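You operate a simulated robot arm through the tools that you are given. There is no shell and no other tool.

You run a simulated two-armed robot. Do the job below in one go: nothing can be reset, and whatever is moved stays where it is left.

Task
Shut and vent the air line, park the hose, wind the regulator back.
Fine: valve shut first; the gauge shows 0.0 before the hose end goes to its holder; the regulator ends at its stop. Set down upright: hose end.

The check looks at the end state, three seconds after you hand in, the way a careful person would. Anything else that was tipped, shoved, dropped, spilled or broken makes it a failure.

Robot
Two 7-joint arms with two-finger parallel grippers on one trunk that stands fixed in place. Base frame: the origin is at the foot of the trunk, x ahead of it, y to its left, z up. Readings come in mm, rad, newtons and seconds.
The left shoulder is at [50, 177, 1179], the right one opposite. With the tool pointing down near the work surface each hand reaches from about 220 to 700 mm from the base axis, measured 20 degrees to its own side. Payload 3.43 kg a hand.
The TCP of each hand is the grasp point between the finger pads, 34 mm short of the fingertips. In the tool frame z runs along the fingers and y along their closing line. The gripper opens to 128 mm. The fingers are 24 mm wide and 12 mm thick; the gripper's body (48 by 130 mm) begins 96 mm behind the TCP.
Orientation is told as [roll, pitch, yaw] about the base's x, y, z axes, in that order, counted from this pose: with the fingers straight down and closing along the base's y, the tool's x points along the base's -x, its y along +y and its z along -z.

Tools
- The arms move only by the tool move_arm. It takes "left_targets", "right_targets" or both (then of equal length, played together; a hand with none holds still); each is a list of rows, each a list of 7 numbers: the shift along the tool's x, y, z in units of 20 mm (1.0 is 20 mm), then the turn, a rotation vector about the tool's x, y, z in units of 6 degrees (1.0 is 6 degrees), then the gripper command, from -1 (fully open) to 1 (shut), values between in proportion. In form: [[dx, dy, dz, ax, ay, az, grip], ...]. A call has 1 to 20 rows; each row shifts and turns the commanded pose from where the row before left it, along the tool's axes as they then stand. A call with a number of a shift or a turn outside -1 to 1 is refused whole. Rows are played at 5 a second. More than 50 mm and 0.15 rad between two rows, or a gripper value outside its range, and nothing of the call is played. A pose out of reach is approached as far as the arm can. The call stops where the force on the tool passes 40 N (or 10 N more than at its start, if that is more) or the arm is blocked; 0.2 s more then pass. Each finger travels about 108 mm/s and halts on what it meets, pressing with about 29 N; the grip force reading is that of the motor and also rises with nothing between the fingers. The clock runs only during rows and for 0.2 s after the last one: add rows that do not move to give the fingers time. It gives the time, the measured TCP pose, the force on the tool (base axes), the opening and the grip force at its end, in the units of the frame above (readings bear some noise), with the torque about the TCP (base axes, N m) and any sound that the robot's microphone picked up.
- Cameras (640 x 400 px; columns grow to the right, rows downward): "scene" is now at [150.9, 37.5, 1353.2]; the picture's right is [0.42, -0.91, 0.00], its down [-0.43, -0.20, -0.88] and it looks along [0.80, 0.37, -0.47] (base axes); focal length 218 px, centre (320, 200). "left" rides on the left gripper at [76, 11, -160] in its tool frame; the picture's right is [-0.15, 0.99, 0.00], its down [-0.88, -0.13, -0.46] and it looks along [-0.45, -0.07, 0.89] (tool axes); focal length 234 px, centre (320, 200). "right" rides on the right gripper at [76, -11, -160] in its tool frame; the picture's right is [0.15, 0.99, 0.00], its down [-0.88, 0.13, -0.46] and it looks along [-0.45, 0.07, 0.89] (tool axes); focal length 234 px, centre (320, 200). There is no depth. A picture from a camera that has moved, and an enlarged one, comes with that camera's place and axes in the base frame and with its lens.
- snapshot(camera): a new picture of that camera. No time passes.
- lift_body(by): slides the trunk up (or, below 0, down) by that many mm; the arms and the scene camera ride with it, the base frame stays. It gives what a move gives, with no picture.
- head_to(pan, tilt): turns the head with the scene camera to pan (to the left, within 1.396 rad either way) and tilt (down, from -0.506 to 1.204), counted from straight ahead of the robot. It gives what a move gives.
- enlarge(camera, box): a new picture of the part [left, top, right, bottom] of that camera's present view, enlarged. No time passes.
- finish_job(): hands the job in; it is judged then, once.

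Nothing tells you positions but the pictures and the camera data. Unless the task says otherwise, let go and move clear before handing in.

The tools are called after ">>>" by a JSON object that holds its "fn" and its "kwargs". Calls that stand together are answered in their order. move_arm: Moves the arms, as the interface text tells. Its arguments: {"type":"object","properties":{"left_targets":{"type":"array","items":{"type":"array","items":{"type":"number"}}},"right_targets":{"type":"array","items":{"type":"array","items":{"type":"number"}}}},"required":[]} The other tools are called the same way: lift_body (by) slides the trunk up or down; head_to (pan, tilt) turns the head that bears the scene camera; snapshot (camera) takes a picture; enlarge (camera, box) takes an enlarged picture of a part of a camera's view; finish_job () hands the job in.

At the start:

```text
clock: 0.0
left_tcp_pos: [330.5, 290.9, 1275.1]
left_tcp_rot: [0.0, 0.0, -0.002]
left_ft_force: [0.1, -0.2, 0.1]
left_torque: [0.0, 0.0, 0.02]
left_width: 128.3
left_finger_force: 0.1
right_tcp_pos: [371.4, -21.3, 1208.5]
right_tcp_rot: [0.001, 0.0, 0.001]
right_ft_force: [0.4, 1.2, -0.2]
right_torque: [-0.02, 0.02, -0.01]
right_width: 127.8
right_finger_force: 0.1
trunk travel left (down, up): [-350.0, 51.0]
head pan, tilt: [0.429, 0.494]
```

scene: 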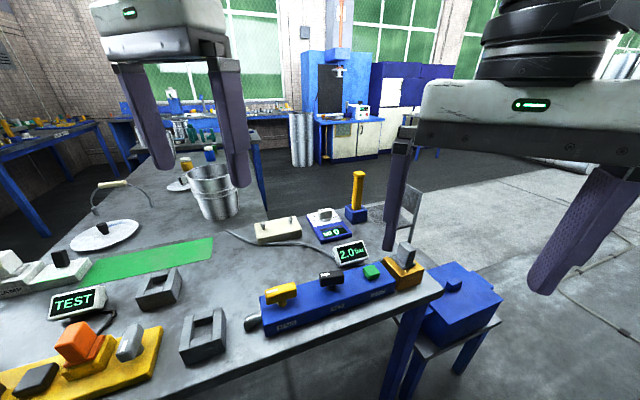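
right: 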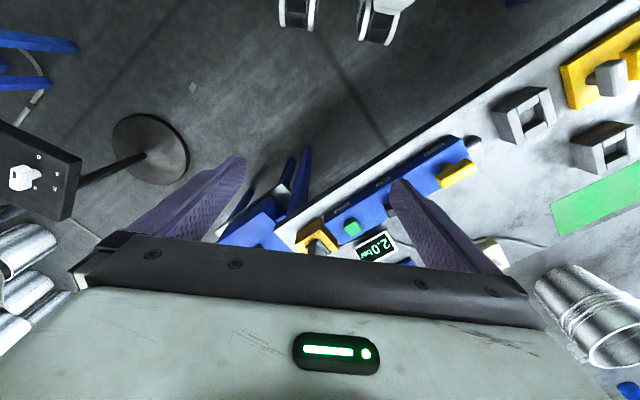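
left: 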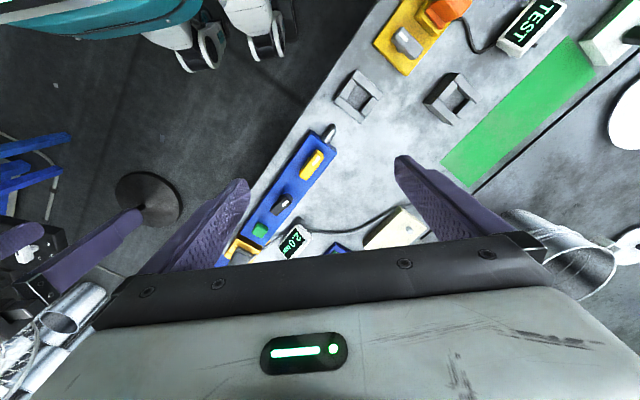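

I see a bench with a blue air manifold (yellow lever, black knob, green button, yellow block at its right end) and a gauge reading 2.0 bar. I will look closer at each part before moving anything.

>>> {"fn": "enlarge", "kwargs": {"camera": "scene", "box": [220, 180, 460, 330]}}

>>> {"fn": "enlarge", "kwargs": {"camera": "left", "box": [200, 110, 440, 260]}}

>>> {"fn": "enlarge", "kwargs": {"camera": "right", "box": [280, 110, 520, 260]}}

>>> {"fn": "enlarge", "kwargs": {"camera": "scene", "box": [0, 200, 240, 400]}}

```text
2.67 times, centred on (340, 255) of scene
camera zoom: at [150.9, 37.5, 1353.2], right [0.42, -0.91, 0.0], down [-0.43, -0.2, -0.88], along [0.8, 0.37, -0.47], focal length 581 px, centre (267, 53)
```

zoom: 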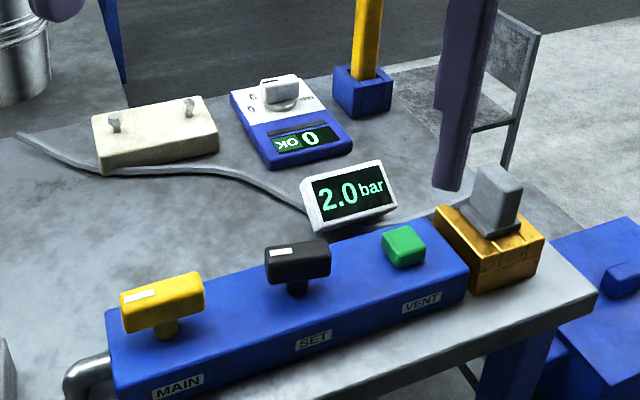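

```text
2.67 times, centred on (320, 185) of left
camera zoom: at [255.2, 304.0, 1434.4], right [0.15, 0.99, 0.0], down [0.88, -0.13, 0.46], along [0.45, -0.07, -0.89], focal length 624 px, centre (320, 240)
```

zoom: 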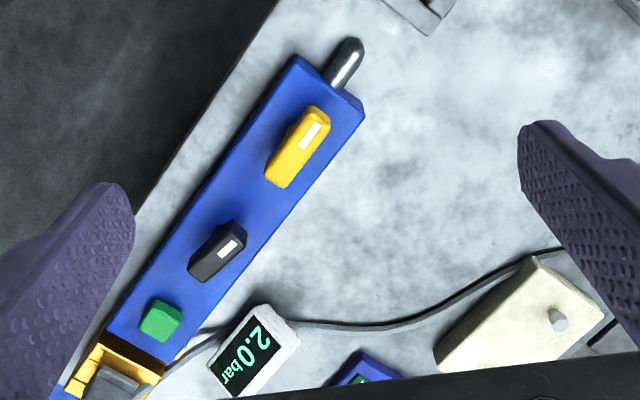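

```text
2.67 times, centred on (400, 185) of right
camera zoom: at [296.3, -32.7, 1368.6], right [-0.15, 0.99, 0.0], down [0.88, 0.13, 0.46], along [0.45, 0.07, -0.89], focal length 624 px, centre (107, 240)
```

zoom: 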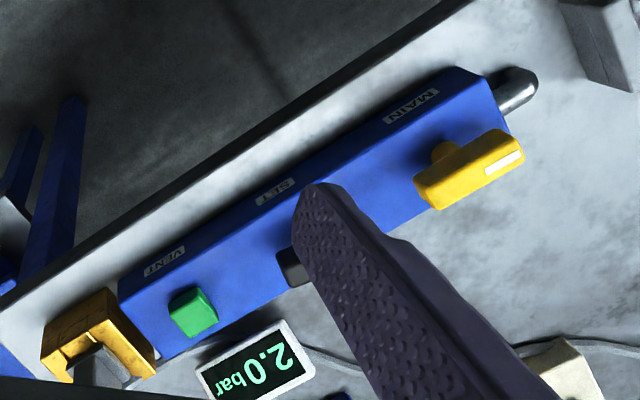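

```text
2.00 times, centred on (120, 300) of scene
camera zoom: at [150.9, 37.5, 1353.2], right [0.42, -0.91, 0.0], down [-0.43, -0.2, -0.88], along [0.8, 0.37, -0.47], focal length 436 px, centre (720, 0)
```

zoom: 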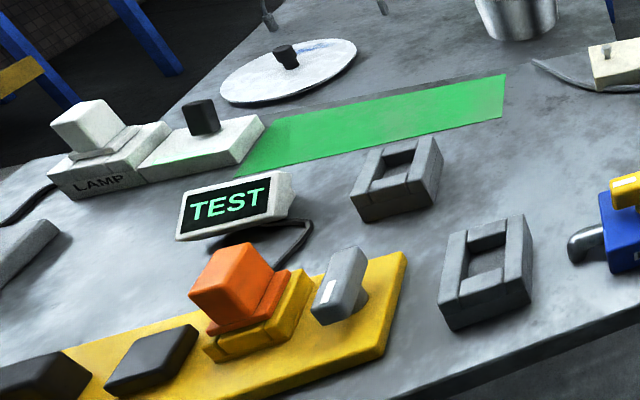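

The manifold carries MAIN (yellow lever), SET (black knob), VENT (green button), and a grey plug sits in an orange seat at its right end. I'll turn the head to see the rest of the bench and find the hose and its holder.

>>> {"fn": "head_to", "kwargs": {"pan": 0.1, "tilt": 0.75}}

>>> {"fn": "snapshot", "kwargs": {"camera": "scene"}}

>>> {"fn": "head_to", "kwargs": {"pan": 0.9, "tilt": 0.75}}

>>> {"fn": "snapshot", "kwargs": {"camera": "scene"}}

```text
clock: 0.8
left_tcp_pos: [331.2, 291.0, 1274.8]
left_tcp_rot: [0.001, 0.0, 0.0]
left_ft_force: [-0.5, -0.2, 0.7]
left_torque: [-0.01, -0.03, -0.01]
left_width: 128.1
left_finger_force: 0.0
right_tcp_pos: [372.2, -20.5, 1208.7]
right_tcp_rot: [0.002, 0.002, 0.002]
right_ft_force: [0.5, 0.2, 0.4]
right_torque: [-0.01, 0.01, 0.02]
right_width: 128.1
right_finger_force: 0.1
trunk travel left (down, up): [-350.0, 51.0]
head pan, tilt: [0.099, 0.75]
```

```text
taken
camera scene: at [150.5, 7.8, 1330.9], right [0.1, -0.99, 0.0], down [-0.68, -0.07, -0.73], along [0.73, 0.07, -0.68], focal length 218 px, centre (320, 200)
```

scene: 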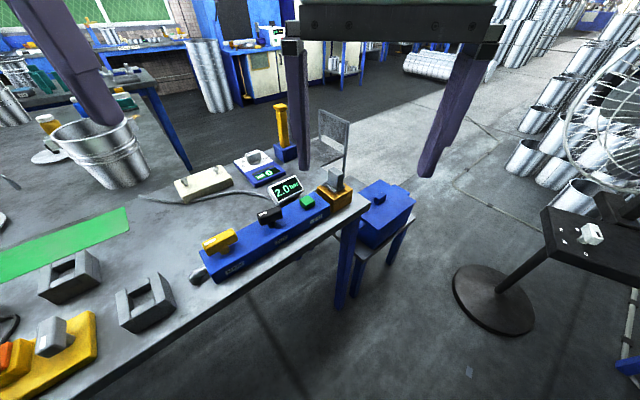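

```text
clock: 1.9
left_tcp_pos: [330.1, 291.8, 1276.3]
left_tcp_rot: [0.0, 0.0, -0.001]
left_ft_force: [0.7, -0.4, 0.4]
left_torque: [-0.04, 0.02, 0.0]
left_width: 127.9
left_finger_force: 0.1
right_tcp_pos: [370.5, -21.8, 1209.8]
right_tcp_rot: [0.0, 0.001, -0.001]
right_ft_force: [0.1, 0.3, 0.6]
right_torque: [-0.02, -0.01, 0.01]
right_width: 128.1
right_finger_force: 0.0
trunk travel left (down, up): [-350.0, 51.0]
head pan, tilt: [0.901, 0.75]
```

```text
taken
camera scene: at [119.6, 64.4, 1330.9], right [0.78, -0.62, 0.0], down [-0.42, -0.53, -0.73], along [0.45, 0.57, -0.68], focal length 218 px, centre (320, 200)
```

scene: 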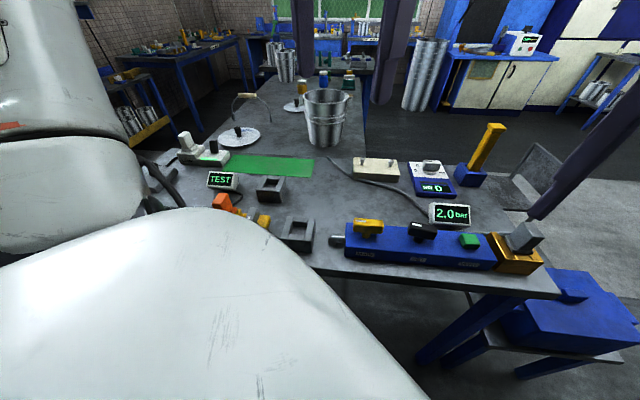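

The bench carries several stations; two empty grey square sockets are near the manifold. I'll enlarge to see differences between those sockets, and the shape of the plug and hose.

>>> {"fn": "enlarge", "kwargs": {"camera": "scene", "box": [180, 150, 340, 260]}}

>>> {"fn": "enlarge", "kwargs": {"camera": "scene", "box": [420, 190, 580, 290]}}

>>> {"fn": "enlarge", "kwargs": {"camera": "scene", "box": [320, 120, 520, 245]}}

>>> {"fn": "enlarge", "kwargs": {"camera": "left", "box": [320, 0, 640, 200]}}

>>> {"fn": "enlarge", "kwargs": {"camera": "left", "box": [200, 200, 360, 300]}}

```text
3.64 times, centred on (260, 205) of scene
camera zoom: at [119.6, 64.4, 1330.9], right [0.78, -0.62, 0.0], down [-0.42, -0.53, -0.73], along [0.45, 0.57, -0.68], focal length 792 px, centre (538, 182)
```

zoom: 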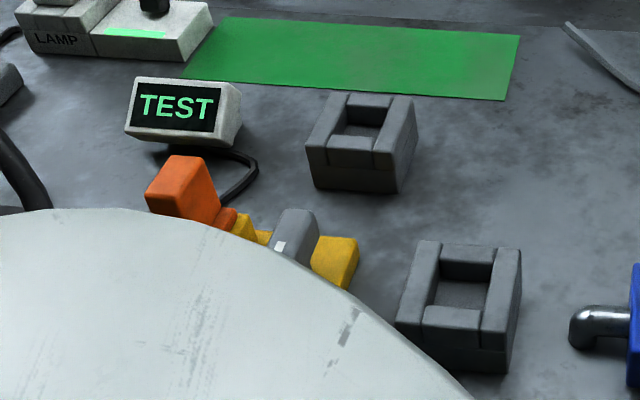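

```text
4.00 times, centred on (500, 240) of scene
camera zoom: at [119.6, 64.4, 1330.9], right [0.78, -0.62, 0.0], down [-0.42, -0.53, -0.73], along [0.45, 0.57, -0.68], focal length 871 px, centre (-400, 40)
```

zoom: 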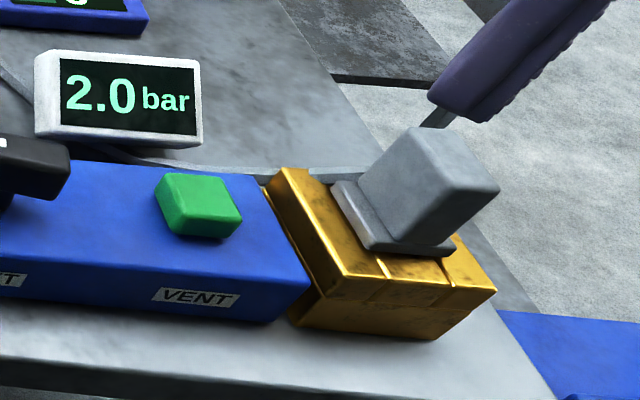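

```text
3.20 times, centred on (420, 182) of scene
camera zoom: at [119.6, 64.4, 1330.9], right [0.78, -0.62, 0.0], down [-0.42, -0.53, -0.73], along [0.45, 0.57, -0.68], focal length 697 px, centre (0, 256)
```

zoom: 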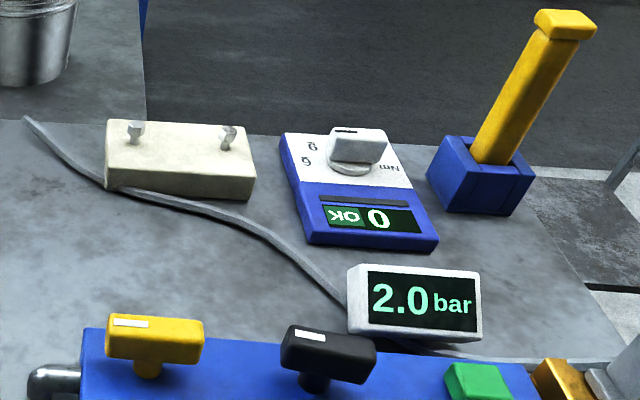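

```text
2.00 times, centred on (480, 100) of left
camera zoom: at [255.2, 304.0, 1434.4], right [0.15, 0.99, 0.0], down [0.88, -0.13, 0.46], along [0.45, -0.07, -0.89], focal length 468 px, centre (0, 400)
```

zoom: 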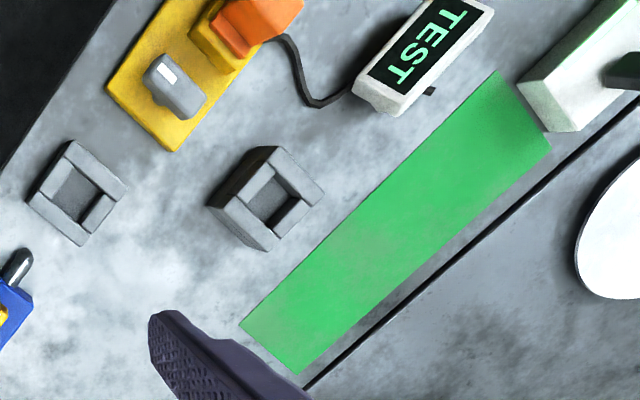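

```text
4.00 times, centred on (280, 250) of left
camera zoom: at [255.2, 304.0, 1434.4], right [0.15, 0.99, 0.0], down [0.88, -0.13, 0.46], along [0.45, -0.07, -0.89], focal length 937 px, centre (480, 0)
```

zoom: 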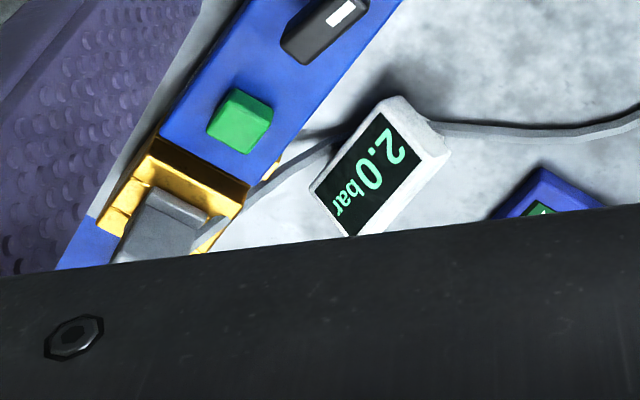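

By triangulation I take MAIN to be at about (418,259,937), SET (504,171,935), VENT (588,89,911) and the plug (660,15,940). Holder A is at about (298,377,887), in line with the manifold, and holder B at about (327,564). I'll move the right arm out of the way and bring the left hand over the bench for a closer look.

>>> {"fn": "move_arm", "kwargs": {"right_targets": [[0, -1, 0, 0, 0, 0, -1], [0, -1, 0, 0, 0, 0, -1], [0, -1, 0, 0, 0, 0, -1], [0, -1, 0, 0, 0, 0, -1], [0, -1, 0, 0, 0, 0, -1], [0, -1, 0, 0, 0, 0, -1], [0, -1, 0, 0, 0, 0, -1], [0, -1, 0, 0, 0, 0, -1], [0.5, -1, 0, 0, 0, 0, -1], [0.5, -1, 0, 0, 0, 0, -1], [0.5, -1, 0, 0, 0, 0, -1], [0.5, -1, 0, 0, 0, 0, -1], [0.5, -1, 0, 0, 0, 0, -1]], "left_targets": [[0, 0, 1, 0, 0, 0, -1], [0, 0, 1, 0, 0, 0, -1], [0, 0, 1, 0, 0, 0, -1], [0, 0, 1, 0, 0, 0, -1], [0, 0, 1, 0, 0, 0, -1], [0, 0, 1, 0, 0, 0, -1], [0, 1, 0, 0, 0, 0, -1], [0, 1, 0, 0, 0, 0, -1], [0, 0, 0, 0, 0, 0, -1], [0, 0, 0, 0, 0, 0, -1], [0, 0, 0, 0, 0, 0, -1], [0, 0, 0, 0, 0, 0, -1], [0, 0, 0, 0, 0, 0, -1]]}}

>>> {"fn": "snapshot", "kwargs": {"camera": "left"}}

>>> {"fn": "head_to", "kwargs": {"pan": 0.45, "tilt": 0.7}}

>>> {"fn": "snapshot", "kwargs": {"camera": "scene"}}

```text
clock: 4.8
left_tcp_pos: [330.2, 331.6, 1155.3]
left_tcp_rot: [0.0, 0.002, 0.001]
left_ft_force: [0.3, -0.4, 0.6]
left_torque: [0.01, 0.03, 0.0]
left_width: 128.0
left_finger_force: 0.1
right_tcp_pos: [321.7, -280.7, 1208.1]
right_tcp_rot: [0.003, -0.001, -0.002]
right_ft_force: [0.2, 0.1, 0.3]
right_torque: [0.03, 0.01, 0.0]
right_width: 128.3
right_finger_force: 0.1
trunk travel left (down, up): [-350.0, 51.0]
head pan, tilt: [0.901, 0.75]
```

```text
taken
camera left: at [254.8, 344.6, 1313.9], right [0.15, 0.99, 0.0], down [0.88, -0.13, 0.46], along [0.45, -0.07, -0.89], focal length 234 px, centre (320, 200)
```

left: 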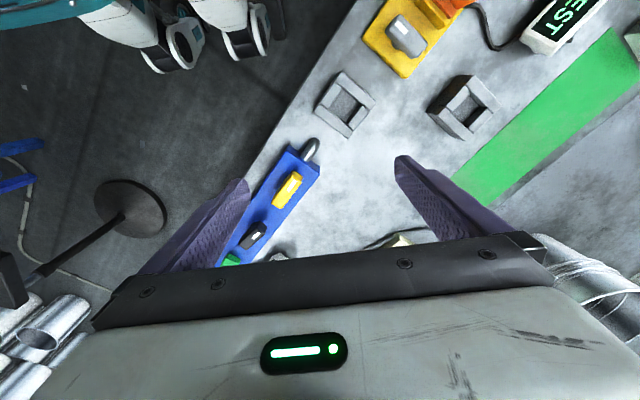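

```text
clock: 5.7
left_tcp_pos: [330.8, 332.0, 1155.2]
left_tcp_rot: [0.0, 0.001, 0.0]
left_ft_force: [0.5, 0.6, 0.1]
left_torque: [0.0, 0.02, -0.04]
left_width: 127.8
left_finger_force: 0.1
right_tcp_pos: [322.4, -280.4, 1209.8]
right_tcp_rot: [0.002, 0.0, -0.002]
right_ft_force: [0.3, 0.2, 0.8]
right_torque: [-0.01, 0.01, 0.01]
right_width: 128.0
right_finger_force: 0.0
trunk travel left (down, up): [-350.0, 51.0]
head pan, tilt: [0.45, 0.7]
```

```text
taken
camera scene: at [144.6, 36.6, 1335.1], right [0.44, -0.9, 0.0], down [-0.58, -0.28, -0.76], along [0.69, 0.33, -0.64], focal length 218 px, centre (320, 200)
```

scene: 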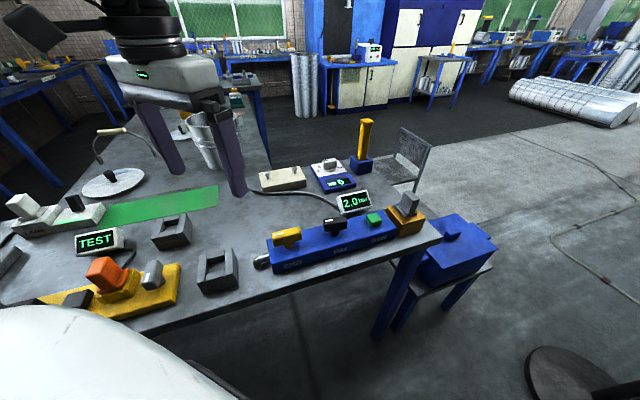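

>>> {"fn": "enlarge", "kwargs": {"camera": "scene", "box": [250, 170, 450, 290]}}

>>> {"fn": "enlarge", "kwargs": {"camera": "scene", "box": [60, 190, 260, 315]}}

>>> {"fn": "enlarge", "kwargs": {"camera": "left", "box": [290, 0, 530, 150]}}

>>> {"fn": "enlarge", "kwargs": {"camera": "left", "box": [220, 120, 380, 270]}}

```text
3.20 times, centred on (350, 230) of scene
camera zoom: at [144.6, 36.6, 1335.1], right [0.44, -0.9, 0.0], down [-0.58, -0.28, -0.76], along [0.69, 0.33, -0.64], focal length 697 px, centre (224, 104)
```

zoom: 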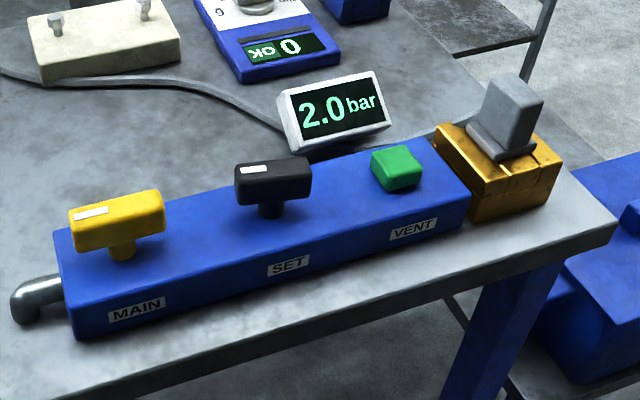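

```text
3.20 times, centred on (160, 252) of scene
camera zoom: at [144.6, 36.6, 1335.1], right [0.44, -0.9, 0.0], down [-0.58, -0.28, -0.76], along [0.69, 0.33, -0.64], focal length 697 px, centre (832, 32)
```

zoom: 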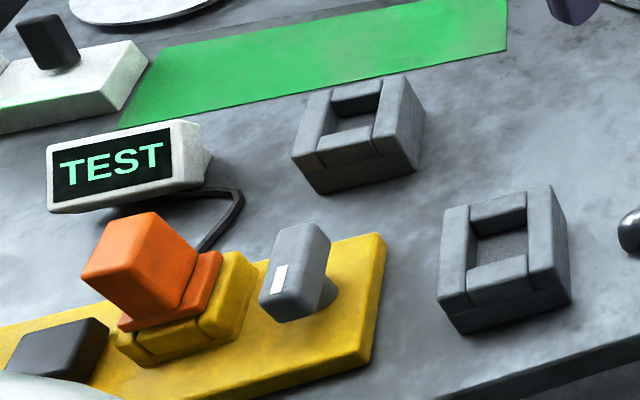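

```text
2.67 times, centred on (410, 75) of left
camera zoom: at [255.2, 344.9, 1313.7], right [0.15, 0.99, 0.0], down [0.88, -0.13, 0.46], along [0.45, -0.07, -0.89], focal length 624 px, centre (80, 533)
```

zoom: 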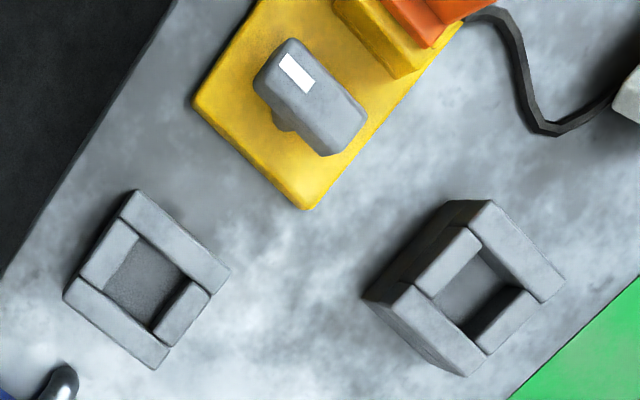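

```text
2.67 times, centred on (300, 195) of left
camera zoom: at [255.2, 344.9, 1313.7], right [0.15, 0.99, 0.0], down [0.88, -0.13, 0.46], along [0.45, -0.07, -0.89], focal length 624 px, centre (373, 213)
```

zoom: 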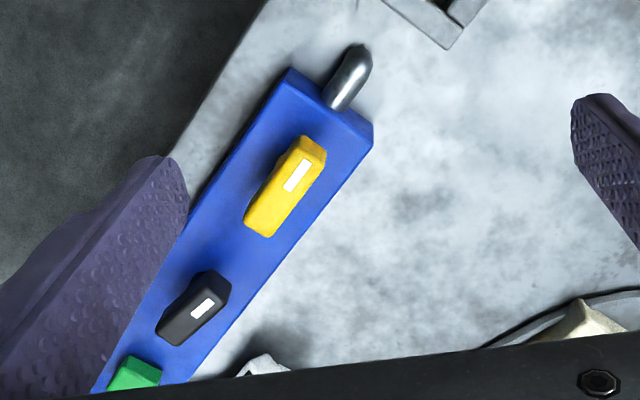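

Holder A sits in line with the manifold and just beyond its inlet end, so I take it as the hose holder. Holder B sits by the TEST panel. Next I turn the left hand 45° and hover over MAIN to look at the lever closely.

>>> {"fn": "move_arm", "kwargs": {"left_targets": [[0, 0, 0, 0, 0, 1, -0.4], [0, 0, 0, 0, 0, 1, -0.4], [0, 0, 0, 0, 0, 1, -0.4], [0, 0, 0, 0, 0, 1, -0.4], [0, 0, 0, 0, 0, 1, -0.4], [0, 0, 0, 0, 0, 1, -0.4], [0, 0, 0, 0, 0, 1, -0.4], [0, 0, 0, 0, 0, 0.5, -0.4], [-0.95, 0.09, 0.5, 0, 0, 0, -0.4], [-0.95, 0.09, 0.5, 0, 0, 0, -0.4], [-0.95, 0.09, 0.5, 0, 0, 0, -0.4], [-0.95, 0.09, 0.5, 0, 0, 0, -0.4], [-0.95, 0.09, 0.5, 0, 0, 0, -0.4], [-0.95, 0.09, 0.5, 0, 0, 0, -0.4]]}}

>>> {"fn": "snapshot", "kwargs": {"camera": "left"}}

>>> {"fn": "snapshot", "kwargs": {"camera": "scene"}}

```text
clock: 8.7
left_tcp_pos: [417.8, 249.4, 1093.2]
left_tcp_rot: [0.0, 0.0, -0.783]
left_ft_force: [0.4, 0.0, 0.2]
left_torque: [-0.03, 0.0, -0.02]
left_width: 89.6
left_finger_force: 0.1
left hand out of reach, approached as far as the arm can: row 8
right_tcp_pos: [322.2, -281.8, 1207.9]
right_tcp_rot: [0.003, 0.0, 0.0]
right_ft_force: [0.2, -0.5, -0.1]
right_torque: [-0.04, 0.02, -0.04]
right_width: 127.9
right_finger_force: 0.1
trunk travel left (down, up): [-350.0, 51.0]
head pan, tilt: [0.45, 0.7]
```

```text
taken
camera left: at [370.8, 313.0, 1251.8], right [0.8, 0.6, 0.0], down [0.53, -0.71, 0.46], along [0.27, -0.37, -0.89], focal length 234 px, centre (320, 200)
```

left: 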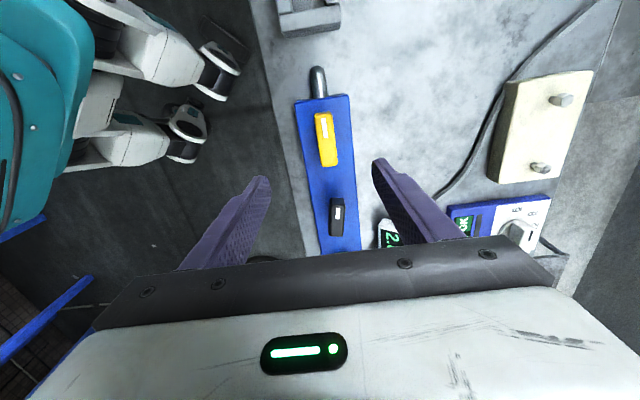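

```text
taken
camera scene: at [144.9, 36.3, 1335.0], right [0.44, -0.9, 0.0], down [-0.58, -0.28, -0.76], along [0.69, 0.33, -0.64], focal length 218 px, centre (320, 200)
```

scene: 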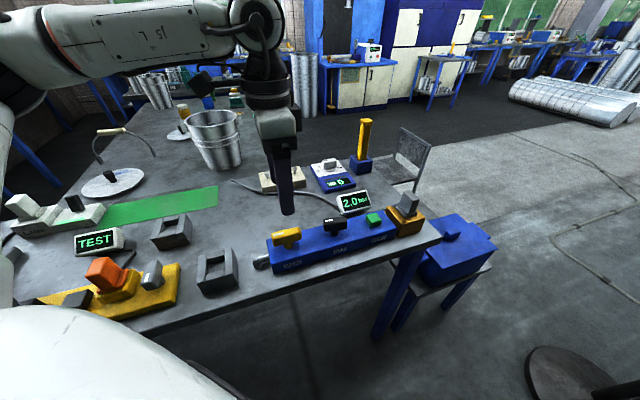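

The hand hovers above MAIN with the fingers straddling the bar as planned. Before touching it I'll test how far the wrist can turn here (clockwise), while still in the air, and look at the lever.

>>> {"fn": "enlarge", "kwargs": {"camera": "left", "box": [240, 50, 480, 260]}}

>>> {"fn": "move_arm", "kwargs": {"left_targets": [[0, 0, 0, 0, 0, 1, -0.4], [0, 0, 0, 0, 0, 1, -0.4], [0, 0, 0, 0, 0, 1, -0.4], [0, 0, 0, 0, 0, 1, -0.4], [0, 0, 0, 0, 0, 1, -0.4], [0, 0, 0, 0, 0, 1, -0.4], [0, 0, 0, 0, 0, 1, -0.4], [0, 0, 0, 0, 0, 1, -0.4], [0, 0, 0, 0, 0, 1, -0.4], [0, 0, 0, 0, 0, 1, -0.4], [0, 0, 0, 0, 0, 1, -0.4], [0, 0, 0, 0, 0, 1, -0.4], [0, 0, 0, 0, 0, 1, -0.4], [0, 0, 0, 0, 0, 1, -0.4], [0, 0, 0, 0, 0, 1, -0.4], [0, 0, 0, 0, 0, 1, -0.4]]}}

```text
1.90 times, centred on (360, 155) of left
camera zoom: at [370.8, 313.0, 1251.8], right [0.8, 0.6, 0.0], down [0.53, -0.71, 0.46], along [0.27, -0.37, -0.89], focal length 446 px, centre (244, 286)
```

zoom: 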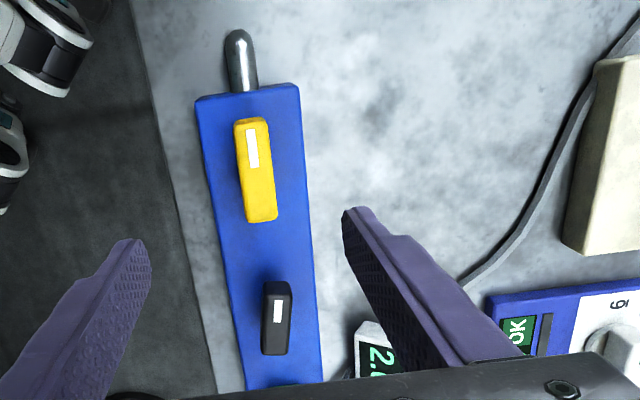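

```text
clock: 10.8
left_tcp_pos: [214.4, 110.8, 1105.1]
left_tcp_rot: [0.015, -0.007, -1.766]
left_ft_force: [15.5, 5.4, -1.8]
left_torque: [-0.7, 2.01, -0.24]
left_width: 89.6
left_finger_force: 0.0
left hand out of reach, approached as far as the arm can: row 1, 2, 3, 4, 5, 6, 7, 8, 9, 10
right_tcp_pos: [321.6, -280.9, 1208.2]
right_tcp_rot: [0.002, -0.001, 0.001]
right_ft_force: [-0.4, 0.7, -0.1]
right_torque: [0.01, -0.01, 0.01]
right_width: 127.9
right_finger_force: 0.1
trunk travel left (down, up): [-350.0, 51.0]
head pan, tilt: [0.45, 0.7]
stopped in row 10 (left hand): the force on the tool passed its limit at 114 N (the readings are from after the stop); the commanded pose is now the measured one
```

The wrist ran out of range in that direction; the hand swung back toward the trunk and touched something. I'll look before moving on.

>>> {"fn": "snapshot", "kwargs": {"camera": "left"}}

>>> {"fn": "head_to", "kwargs": {"pan": 0.45, "tilt": 1.0}}

>>> {"fn": "snapshot", "kwargs": {"camera": "scene"}}

>>> {"fn": "snapshot", "kwargs": {"camera": "right"}}

```text
taken
camera left: at [238.0, 185.7, 1263.1], right [0.94, -0.34, 0.02], down [-0.3, -0.83, 0.46], along [-0.14, -0.44, -0.89], focal length 234 px, centre (320, 200)
```

left: 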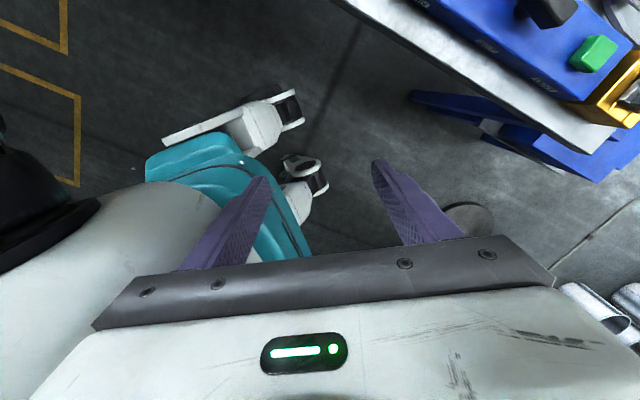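

```text
clock: 11.7
left_tcp_pos: [213.6, 110.6, 1105.4]
left_tcp_rot: [0.015, -0.006, -1.766]
left_ft_force: [30.7, 4.6, -3.4]
left_torque: [-0.59, 4.13, -0.01]
left_width: 89.8
left_finger_force: 0.0
right_tcp_pos: [322.1, -280.9, 1208.5]
right_tcp_rot: [0.001, 0.001, 0.0]
right_ft_force: [-0.1, -0.1, 0.5]
right_torque: [-0.03, 0.0, 0.0]
right_width: 128.0
right_finger_force: 0.0
trunk travel left (down, up): [-350.0, 51.0]
head pan, tilt: [0.45, 1.0]
```

```text
taken
camera scene: at [130.9, 29.9, 1311.8], right [0.44, -0.9, 0.0], down [-0.76, -0.37, -0.54], along [0.49, 0.24, -0.84], focal length 218 px, centre (320, 200)
```

scene: 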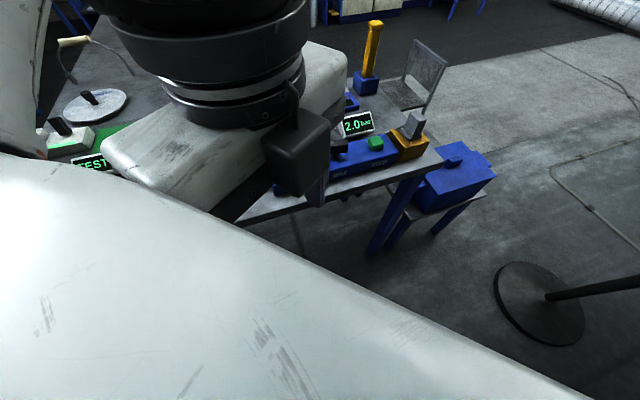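

```text
taken
camera right: at [246.6, -291.8, 1367.4], right [-0.15, 0.99, 0.0], down [0.88, 0.13, 0.46], along [0.45, 0.07, -0.89], focal length 234 px, centre (320, 200)
```

right: 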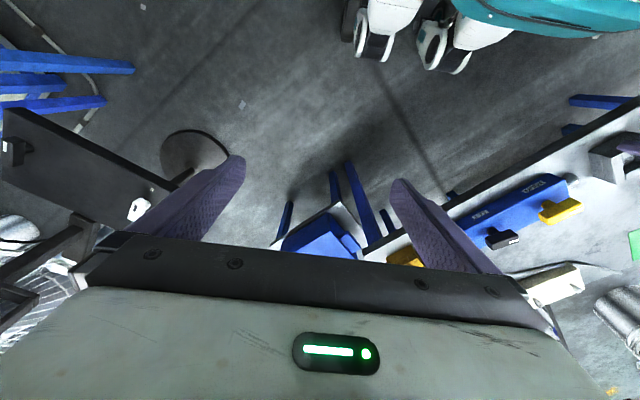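

The gripper body swung against the robot's own trunk; nothing on the bench was touched. I'll pull it straight ahead (+x), then turn the wrist back.

>>> {"fn": "move_arm", "kwargs": {"left_targets": [[0, 0.5, 0, 0, 0, 0, -0.4], [0, 1, 0, 0, 0, 0, -0.4], [0, 1, 0, 0, 0, 0, -0.4], [0, 1, 0, 0, 0, 0, -0.4], [0, 1, 0, 0, 0, 0, -0.4]]}}

```text
clock: 12.8
left_tcp_pos: [217.2, 108.1, 1105.1]
left_tcp_rot: [0.018, -0.008, -1.763]
left_ft_force: [-0.1, -1.0, -1.0]
left_torque: [-0.02, -0.01, 0.01]
left_width: 89.5
left_finger_force: 0.1
left hand out of reach, approached as far as the arm can: row 1, 2, 3, 4, 5
right_tcp_pos: [322.5, -280.7, 1207.7]
right_tcp_rot: [0.001, 0.0, 0.0]
right_ft_force: [0.1, -0.4, 0.4]
right_torque: [-0.02, -0.02, 0.01]
right_width: 127.9
right_finger_force: 0.0
trunk travel left (down, up): [-350.0, 51.0]
head pan, tilt: [0.45, 1.0]
```

The force is gone; the wrist limit itself holds it. I'll turn the wrist back toward −45°, which frees it.

>>> {"fn": "move_arm", "kwargs": {"left_targets": [[0, 0, 0, 0, 0, -1, -0.4], [0, 0, 0, 0, 0, -1, -0.4], [0, 0, 0, 0, 0, -1, -0.4], [0, 0, 0, 0, 0, -1, -0.4]]}}

```text
clock: 13.8
left_tcp_pos: [215.6, 107.2, 1104.4]
left_tcp_rot: [0.011, -0.012, -1.348]
left_ft_force: [-0.7, 0.4, -0.2]
left_torque: [-0.02, 0.02, 0.0]
left_width: 89.5
left_finger_force: 0.0
right_tcp_pos: [322.1, -280.8, 1208.3]
right_tcp_rot: [0.002, 0.001, 0.0]
right_ft_force: [-0.7, 0.3, 0.1]
right_torque: [-0.02, 0.01, -0.03]
right_width: 127.9
right_finger_force: 0.1
trunk travel left (down, up): [-350.0, 51.0]
head pan, tilt: [0.45, 1.0]
```

The wrist moves freely again. I'll turn it back to about −45° first, then return over MAIN.

>>> {"fn": "move_arm", "kwargs": {"left_targets": [[0, 0, 0, 0, 0, -1, -0.4], [0, 0, 0, 0, 0, -1, -0.4], [0, 0, 0, 0, 0, -1, -0.4], [0, 0, 0, 0, 0, -1, -0.4], [0, 0, 0, 0, 0, -1, -0.4], [0, 0, 0, 0, 0, -0.4, -0.4]]}}

```text
clock: 15.2
left_tcp_pos: [216.0, 109.0, 1105.1]
left_tcp_rot: [0.002, -0.015, -0.782]
left_ft_force: [-0.2, 0.5, -0.1]
left_torque: [-0.01, 0.01, -0.01]
left_width: 89.8
left_finger_force: 0.0
right_tcp_pos: [322.0, -279.1, 1207.5]
right_tcp_rot: [0.002, 0.001, 0.002]
right_ft_force: [0.7, 0.3, 0.7]
right_torque: [-0.02, 0.01, -0.02]
right_width: 127.8
right_finger_force: 0.2
trunk travel left (down, up): [-350.0, 51.0]
head pan, tilt: [0.45, 1.0]
```

Now I'll return over MAIN and then probe the wrist range the other way (counter-clockwise), in small steps.

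>>> {"fn": "move_arm", "kwargs": {"left_targets": [[-0.14, 0.957, 0, 0, 0, 0, -0.4], [-0.14, 0.957, 0, 0, 0, 0, -0.4], [-0.14, 0.957, 0, 0, 0, 0, -0.4], [-0.14, 0.957, 0, 0, 0, 0, -0.4], [-0.14, 0.957, 0, 0, 0, 0, -0.4], [-0.14, 0.957, 0, 0, 0, 0, -0.4], [-0.14, 0.957, 0, 0, 0, 0, -0.4], [-0.14, 0.957, 0, 0, 0, 0, -0.4], [-0.14, 0.957, 0, 0, 0, 0, -0.4], [-0.14, 0.957, 0, 0, 0, 0, -0.4], [-0.14, 0.957, 0, 0, 0, 0, -0.4], [-0.14, 0.957, 0, 0, 0, 0, -0.4], [-0.14, 0.957, 0, 0, 0, 0, -0.4]]}}

>>> {"fn": "move_arm", "kwargs": {"left_targets": [[0, 0, 0, 0, 0, -1, -0.4], [0, 0, 0, 0, 0, -1, -0.4], [0, 0, 0, 0, 0, -1, -0.4], [0, 0, 0, 0, 0, -1, -0.4], [0, 0, 0, 0, 0, -1, -0.4], [0, 0, 0, 0, 0, -1, -0.4], [0, 0, 0, 0, 0, -1, -0.4], [0, 0, 0, 0, 0, -1, -0.4], [0, 0, 0, 0, 0, -1, -0.4], [0, 0, 0, 0, 0, -1, -0.4], [0, 0, 0, 0, 0, -1, -0.4], [0, 0, 0, 0, 0, -1, -0.4], [0, 0, 0, 0, 0, -1, -0.4], [0, 0, 0, 0, 0, -1, -0.4], [0, 0, 0, 0, 0, -1, -0.4]]}}

```text
clock: 18.1
left_tcp_pos: [419.4, 257.5, 1105.7]
left_tcp_rot: [0.001, -0.016, -0.781]
left_ft_force: [1.2, 0.2, 0.3]
left_torque: [0.0, 0.07, 0.03]
left_width: 89.5
left_finger_force: 0.1
right_tcp_pos: [322.1, -279.7, 1209.3]
right_tcp_rot: [0.0, 0.0, 0.0]
right_ft_force: [-0.4, 0.2, 0.1]
right_torque: [-0.02, 0.04, -0.02]
right_width: 128.1
right_finger_force: 0.2
trunk travel left (down, up): [-350.0, 51.0]
head pan, tilt: [0.45, 1.0]
```

```text
clock: 21.2
left_tcp_pos: [417.6, 257.3, 1106.2]
left_tcp_rot: [-0.015, 0.0, 0.787]
left_ft_force: [-0.2, 0.7, -0.5]
left_torque: [-0.04, -0.02, 0.01]
left_width: 89.8
left_finger_force: 0.0
right_tcp_pos: [321.8, -279.8, 1208.2]
right_tcp_rot: [0.001, 0.001, 0.001]
right_ft_force: [-0.5, 0.5, -0.3]
right_torque: [0.02, -0.03, 0.0]
right_width: 127.7
right_finger_force: 0.2
trunk travel left (down, up): [-350.0, 51.0]
head pan, tilt: [0.45, 1.0]
```

Counter-clockwise to +45° works. I'll probe further toward +135°, still in the air.

>>> {"fn": "move_arm", "kwargs": {"left_targets": [[0, 0, 0, 0, 0, -1, -0.4], [0, 0, 0, 0, 0, -1, -0.4], [0, 0, 0, 0, 0, -1, -0.4], [0, 0, 0, 0, 0, -1, -0.4], [0, 0, 0, 0, 0, -1, -0.4], [0, 0, 0, 0, 0, -1, -0.4], [0, 0, 0, 0, 0, -1, -0.4], [0, 0, 0, 0, 0, -0.5, -0.4]]}}

```text
clock: 23.1
left_tcp_pos: [418.5, 258.0, 1106.2]
left_tcp_rot: [-0.014, 0.008, 1.575]
left_ft_force: [-0.3, 0.1, 0.5]
left_torque: [-0.01, -0.02, 0.03]
left_width: 89.3
left_finger_force: 0.0
right_tcp_pos: [322.6, -280.4, 1207.9]
right_tcp_rot: [0.001, -0.001, 0.0]
right_ft_force: [0.6, 0.5, -0.7]
right_torque: [0.01, 0.01, -0.01]
right_width: 128.1
right_finger_force: 0.2
trunk travel left (down, up): [-350.0, 51.0]
head pan, tilt: [0.45, 1.0]
```

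>>> {"fn": "move_arm", "kwargs": {"left_targets": [[0, 0, 0, 0, 0, -1, -0.4], [0, 0, 0, 0, 0, -1, -0.4], [0, 0, 0, 0, 0, -1, -0.4], [0, 0, 0, 0, 0, -1, -0.4]]}}

```text
clock: 24.1
left_tcp_pos: [418.8, 258.1, 1105.6]
left_tcp_rot: [-0.006, 0.014, 1.994]
left_ft_force: [-0.1, -0.5, 0.8]
left_torque: [-0.02, 0.0, 0.02]
left_width: 89.8
left_finger_force: 0.1
right_tcp_pos: [321.5, -281.6, 1209.1]
right_tcp_rot: [0.002, 0.0, 0.0]
right_ft_force: [-0.3, 0.2, 0.1]
right_torque: [0.02, -0.01, 0.02]
right_width: 128.0
right_finger_force: 0.2
trunk travel left (down, up): [-350.0, 51.0]
head pan, tilt: [0.45, 1.0]
```

>>> {"fn": "move_arm", "kwargs": {"left_targets": [[0, 0, 0, 0, 0, -1, -0.4], [0, 0, 0, 0, 0, -1, -0.4], [0, 0, 0, 0, 0, -1, -0.4], [0, 0, 0, 0, 0, -0.6, -0.4]]}}

>>> {"fn": "snapshot", "kwargs": {"camera": "left"}}

>>> {"fn": "head_to", "kwargs": {"pan": 0.35, "tilt": 0.7}}

>>> {"fn": "snapshot", "kwargs": {"camera": "scene"}}

```text
clock: 25.1
left_tcp_pos: [419.3, 257.7, 1105.8]
left_tcp_rot: [-0.001, 0.016, 2.37]
left_ft_force: [-0.6, -0.4, 0.0]
left_torque: [0.0, -0.01, 0.01]
left_width: 89.6
left_finger_force: 0.0
right_tcp_pos: [321.7, -279.8, 1209.0]
right_tcp_rot: [0.002, -0.001, 0.0]
right_ft_force: [-0.2, -0.3, 0.0]
right_torque: [-0.04, 0.01, -0.04]
right_width: 128.0
right_finger_force: 0.1
trunk travel left (down, up): [-350.0, 51.0]
head pan, tilt: [0.45, 1.0]
```

```text
taken
camera left: at [464.3, 199.5, 1266.4], right [-0.79, -0.61, 0.0], down [-0.55, 0.71, 0.44], along [-0.26, 0.35, -0.9], focal length 234 px, centre (320, 200)
```

left: 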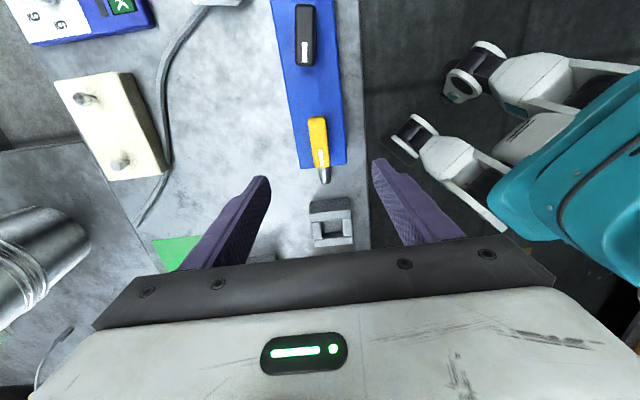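

```text
clock: 25.9
left_tcp_pos: [419.8, 257.5, 1106.8]
left_tcp_rot: [-0.003, 0.017, 2.367]
left_ft_force: [-0.5, 0.5, 0.4]
left_torque: [0.01, -0.05, 0.01]
left_width: 89.4
left_finger_force: 0.0
right_tcp_pos: [322.7, -280.8, 1207.4]
right_tcp_rot: [0.003, 0.001, 0.0]
right_ft_force: [0.3, 0.2, 0.1]
right_torque: [-0.01, -0.04, 0.01]
right_width: 128.2
right_finger_force: 0.1
trunk travel left (down, up): [-350.0, 51.0]
head pan, tilt: [0.351, 0.7]
```

```text
taken
camera scene: at [147.9, 28.7, 1335.0], right [0.34, -0.94, 0.0], down [-0.61, -0.22, -0.76], along [0.72, 0.26, -0.64], focal length 218 px, centre (320, 200)
```

scene: 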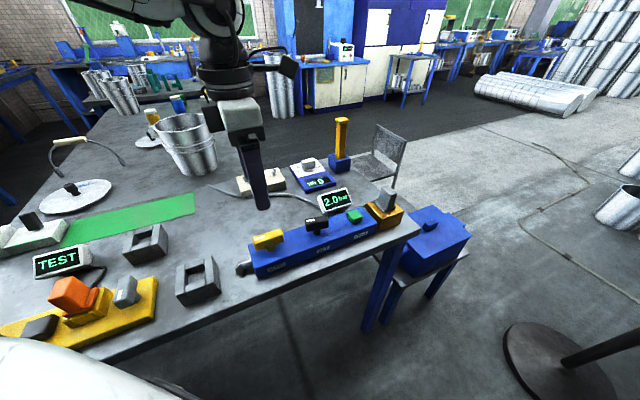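

The wrist reaches +135°, so I can grip MAIN there and turn it clockwise to +45°. I'll zoom in to align the fingers on the lever.

>>> {"fn": "enlarge", "kwargs": {"camera": "left", "box": [260, 80, 380, 180]}}

>>> {"fn": "enlarge", "kwargs": {"camera": "scene", "box": [220, 170, 420, 295]}}

>>> {"fn": "enlarge", "kwargs": {"camera": "right", "box": [400, 150, 600, 275]}}

```text
4.00 times, centred on (320, 130) of left
camera zoom: at [464.2, 199.5, 1266.4], right [-0.8, -0.6, 0.0], down [-0.54, 0.71, 0.44], along [-0.26, 0.35, -0.9], focal length 937 px, centre (320, 480)
```

zoom: 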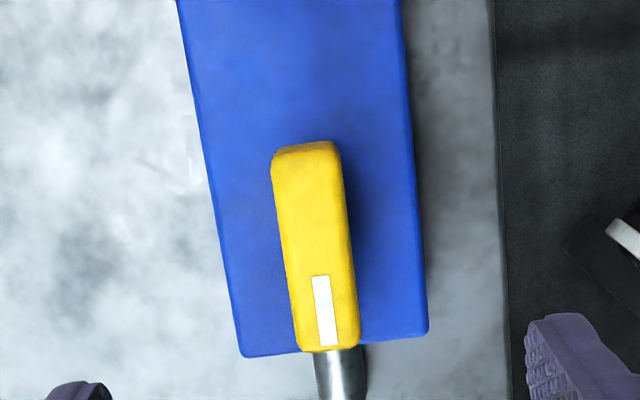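

```text
3.20 times, centred on (320, 232) of scene
camera zoom: at [147.9, 28.7, 1335.0], right [0.34, -0.94, 0.0], down [-0.61, -0.22, -0.76], along [0.72, 0.26, -0.64], focal length 697 px, centre (320, 96)
```

zoom: 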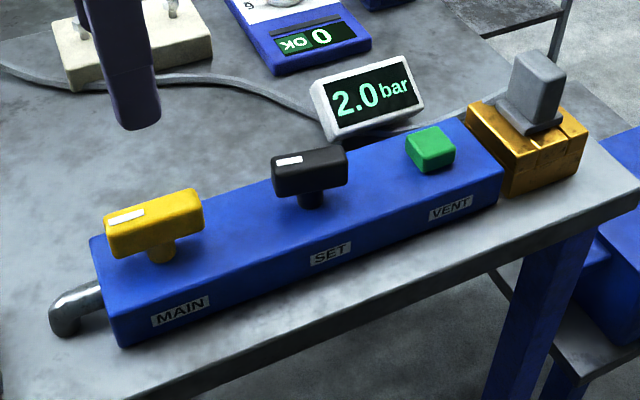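

```text
3.20 times, centred on (500, 212) of right
camera zoom: at [246.6, -291.8, 1367.4], right [-0.15, 0.99, 0.0], down [0.88, 0.13, 0.46], along [0.45, 0.07, -0.89], focal length 749 px, centre (-256, 160)
```

zoom: 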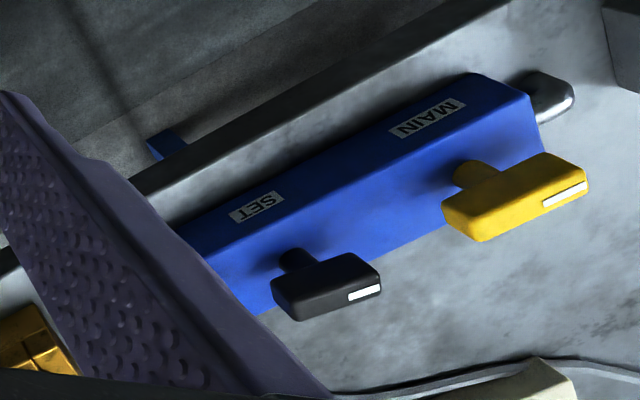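

MAIN's bar looks about 70×22 mm with its top near z=940, and it is centred under the hand. I'll take out the slight tilt, descend most of the way, and check.

>>> {"fn": "move_arm", "kwargs": {"left_targets": [[0, 0, 0, 0, -0.16, 0, -0.4], [0, 0, 1, 0, 0, 0, -0.4], [0, 0, 1, 0, 0, 0, -0.4], [0, 0, 1, 0, 0, 0, -0.4], [0, 0, 1, 0, 0, 0, -0.4], [0, 0, 1, 0, 0, 0, -0.4], [0, 0, 1, 0, 0, 0, -0.4]]}}

>>> {"fn": "snapshot", "kwargs": {"camera": "left"}}

>>> {"fn": "enlarge", "kwargs": {"camera": "scene", "box": [200, 130, 440, 280]}}

```text
clock: 27.4
left_tcp_pos: [416.5, 259.0, 986.2]
left_tcp_rot: [-0.002, -0.002, 2.367]
left_ft_force: [0.3, 0.0, -0.5]
left_torque: [0.02, -0.03, 0.04]
left_width: 89.6
left_finger_force: 0.1
right_tcp_pos: [322.8, -281.6, 1209.0]
right_tcp_rot: [0.001, 0.0, -0.001]
right_ft_force: [0.3, 0.9, -0.1]
right_torque: [0.0, 0.01, 0.02]
right_width: 128.1
right_finger_force: 0.1
trunk travel left (down, up): [-350.0, 51.0]
head pan, tilt: [0.351, 0.7]
```

```text
taken
camera left: at [464.5, 199.4, 1144.8], right [-0.8, -0.61, 0.0], down [-0.54, 0.71, 0.46], along [-0.28, 0.37, -0.89], focal length 234 px, centre (320, 200)
```

left: 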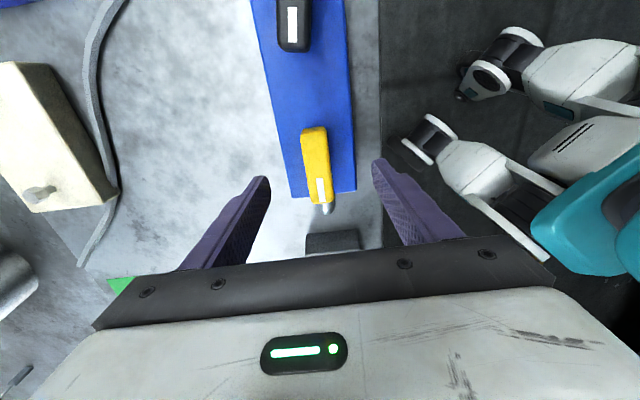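

```text
2.67 times, centred on (320, 205) of scene
camera zoom: at [148.1, 28.8, 1335.1], right [0.34, -0.94, 0.0], down [-0.61, -0.22, -0.76], along [0.72, 0.26, -0.64], focal length 581 px, centre (320, 187)
```

zoom: 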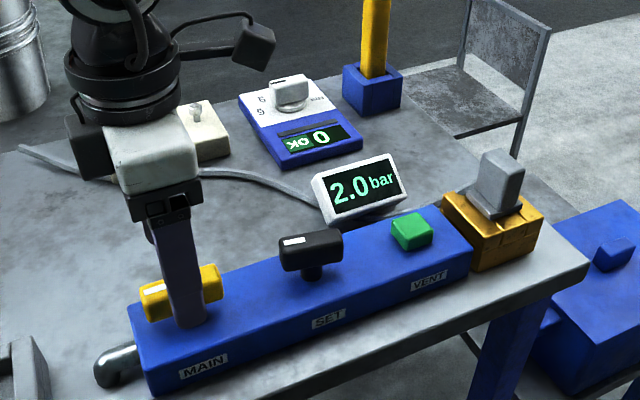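

MAIN's centre is at about (424,256). I'll shift a few mm, descend to z≈945 so the fingertips flank the bar, and close.

>>> {"fn": "move_arm", "kwargs": {"left_targets": [[0.37, -0.18, 0.5, 0, 0, 0, -0.4], [0, 0, 1, 0, 0, 0, -0.4], [0, 0, 0.55, 0, 0, 0, -0.4], [0, 0, 0, 0, 0, 0, -0.4]]}}

>>> {"fn": "snapshot", "kwargs": {"camera": "left"}}

>>> {"fn": "enlarge", "kwargs": {"camera": "scene", "box": [200, 180, 360, 280]}}

```text
clock: 28.4
left_tcp_pos: [426.0, 256.0, 944.0]
left_tcp_rot: [-0.003, -0.003, 2.369]
left_ft_force: [0.0, -0.4, 0.0]
left_torque: [-0.02, 0.04, -0.03]
left_width: 89.7
left_finger_force: 0.0
right_tcp_pos: [322.1, -280.1, 1207.2]
right_tcp_rot: [0.002, 0.0, 0.0]
right_ft_force: [-0.7, 0.3, -0.3]
right_torque: [-0.02, 0.04, 0.01]
right_width: 127.7
right_finger_force: 0.1
trunk travel left (down, up): [-350.0, 51.0]
head pan, tilt: [0.351, 0.7]
```

```text
taken
camera left: at [472.8, 196.4, 1103.8], right [-0.8, -0.61, 0.0], down [-0.54, 0.71, 0.46], along [-0.27, 0.36, -0.89], focal length 234 px, centre (320, 200)
```

left: 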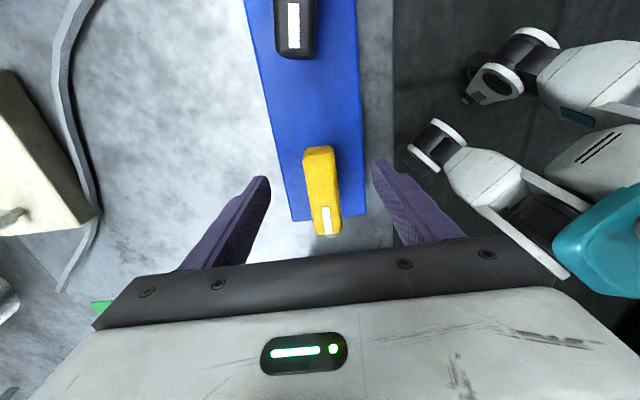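

```text
4.00 times, centred on (280, 230) of scene
camera zoom: at [147.8, 28.7, 1335.1], right [0.34, -0.94, 0.0], down [-0.6, -0.22, -0.77], along [0.72, 0.26, -0.64], focal length 871 px, centre (480, 80)
```

zoom: 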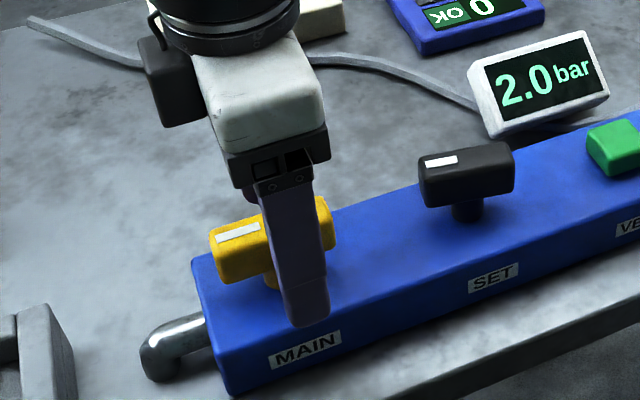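

The bar is centred between the fingers. I'll close on it.

>>> {"fn": "move_arm", "kwargs": {"left_targets": [[0, 0, 0, 0, 0, 0, 0.4], [0, 0, 0, 0, 0, 0, 1], [0, 0, 0, 0, 0, 0, 1], [0, 0, 0, 0, 0, 0, 1]]}}

>>> {"fn": "snapshot", "kwargs": {"camera": "left"}}

```text
clock: 29.4
left_tcp_pos: [424.5, 255.3, 944.7]
left_tcp_rot: [-0.001, -0.002, 2.369]
left_ft_force: [-10.1, -14.0, -6.6]
left_torque: [-0.95, -0.45, 0.08]
left_width: 23.7
left_finger_force: 44.9
right_tcp_pos: [321.9, -281.3, 1209.1]
right_tcp_rot: [0.002, -0.002, -0.001]
right_ft_force: [1.0, -0.2, -0.5]
right_torque: [-0.01, -0.01, 0.02]
right_width: 127.8
right_finger_force: 0.1
trunk travel left (down, up): [-350.0, 51.0]
head pan, tilt: [0.351, 0.7]
```

```text
taken
camera left: at [471.6, 194.9, 1103.9], right [-0.8, -0.6, 0.0], down [-0.54, 0.71, 0.46], along [-0.28, 0.36, -0.89], focal length 234 px, centre (320, 200)
```

left: 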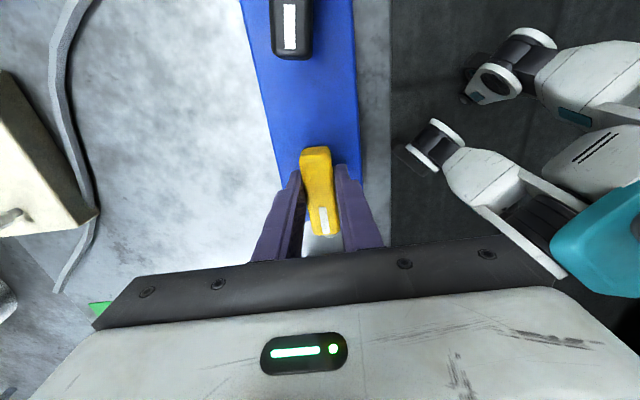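

The bar is held (23.7 mm wide), with a small sideways load that I'll relieve by about 1.5 mm. Then I'll try a gentle clockwise turn.

>>> {"fn": "move_arm", "kwargs": {"left_targets": [[0, 0.08, 0, 0, 0, 0, 1], [0, 0, 0, 0, 0, 0.5, 1], [0, 0, 0, 0, 0, 0.5, 1], [0, 0, 0, 0, 0, 0.5, 1]]}}

>>> {"fn": "snapshot", "kwargs": {"camera": "left"}}

>>> {"fn": "enlarge", "kwargs": {"camera": "scene", "box": [200, 180, 360, 280]}}

```text
clock: 30.4
left_tcp_pos: [425.0, 253.9, 945.9]
left_tcp_rot: [0.0, -0.002, 2.213]
left_ft_force: [-6.8, -12.2, -9.2]
left_torque: [-0.25, 0.06, 1.74]
left_width: 27.0
left_finger_force: 44.6
right_tcp_pos: [322.4, -280.4, 1207.6]
right_tcp_rot: [0.002, 0.0, 0.0]
right_ft_force: [0.2, -0.6, -0.7]
right_torque: [0.0, 0.0, -0.01]
right_width: 127.8
right_finger_force: 0.1
trunk travel left (down, up): [-350.0, 51.0]
head pan, tilt: [0.351, 0.7]
```

```text
taken
camera left: at [462.1, 187.6, 1104.1], right [-0.88, -0.48, 0.0], down [-0.42, 0.78, 0.46], along [-0.22, 0.4, -0.89], focal length 234 px, centre (320, 200)
```

left: 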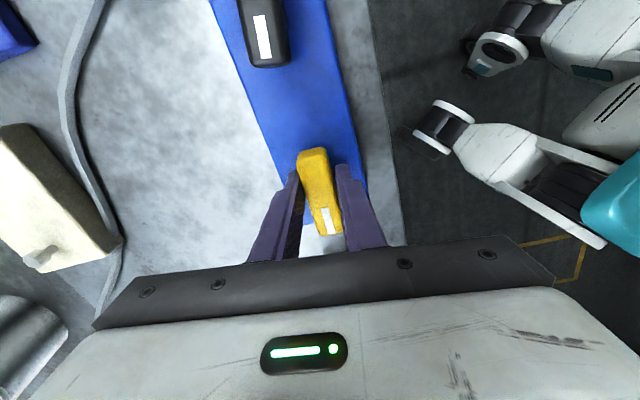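

```text
4.00 times, centred on (280, 230) of scene
camera zoom: at [147.9, 27.9, 1335.1], right [0.34, -0.94, 0.0], down [-0.6, -0.22, -0.77], along [0.72, 0.26, -0.64], focal length 871 px, centre (480, 80)
```

zoom: 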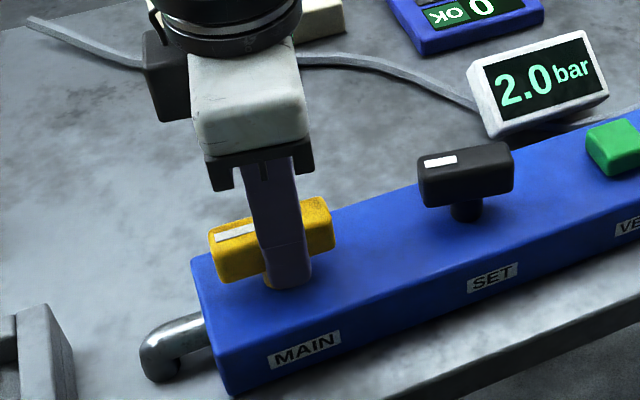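

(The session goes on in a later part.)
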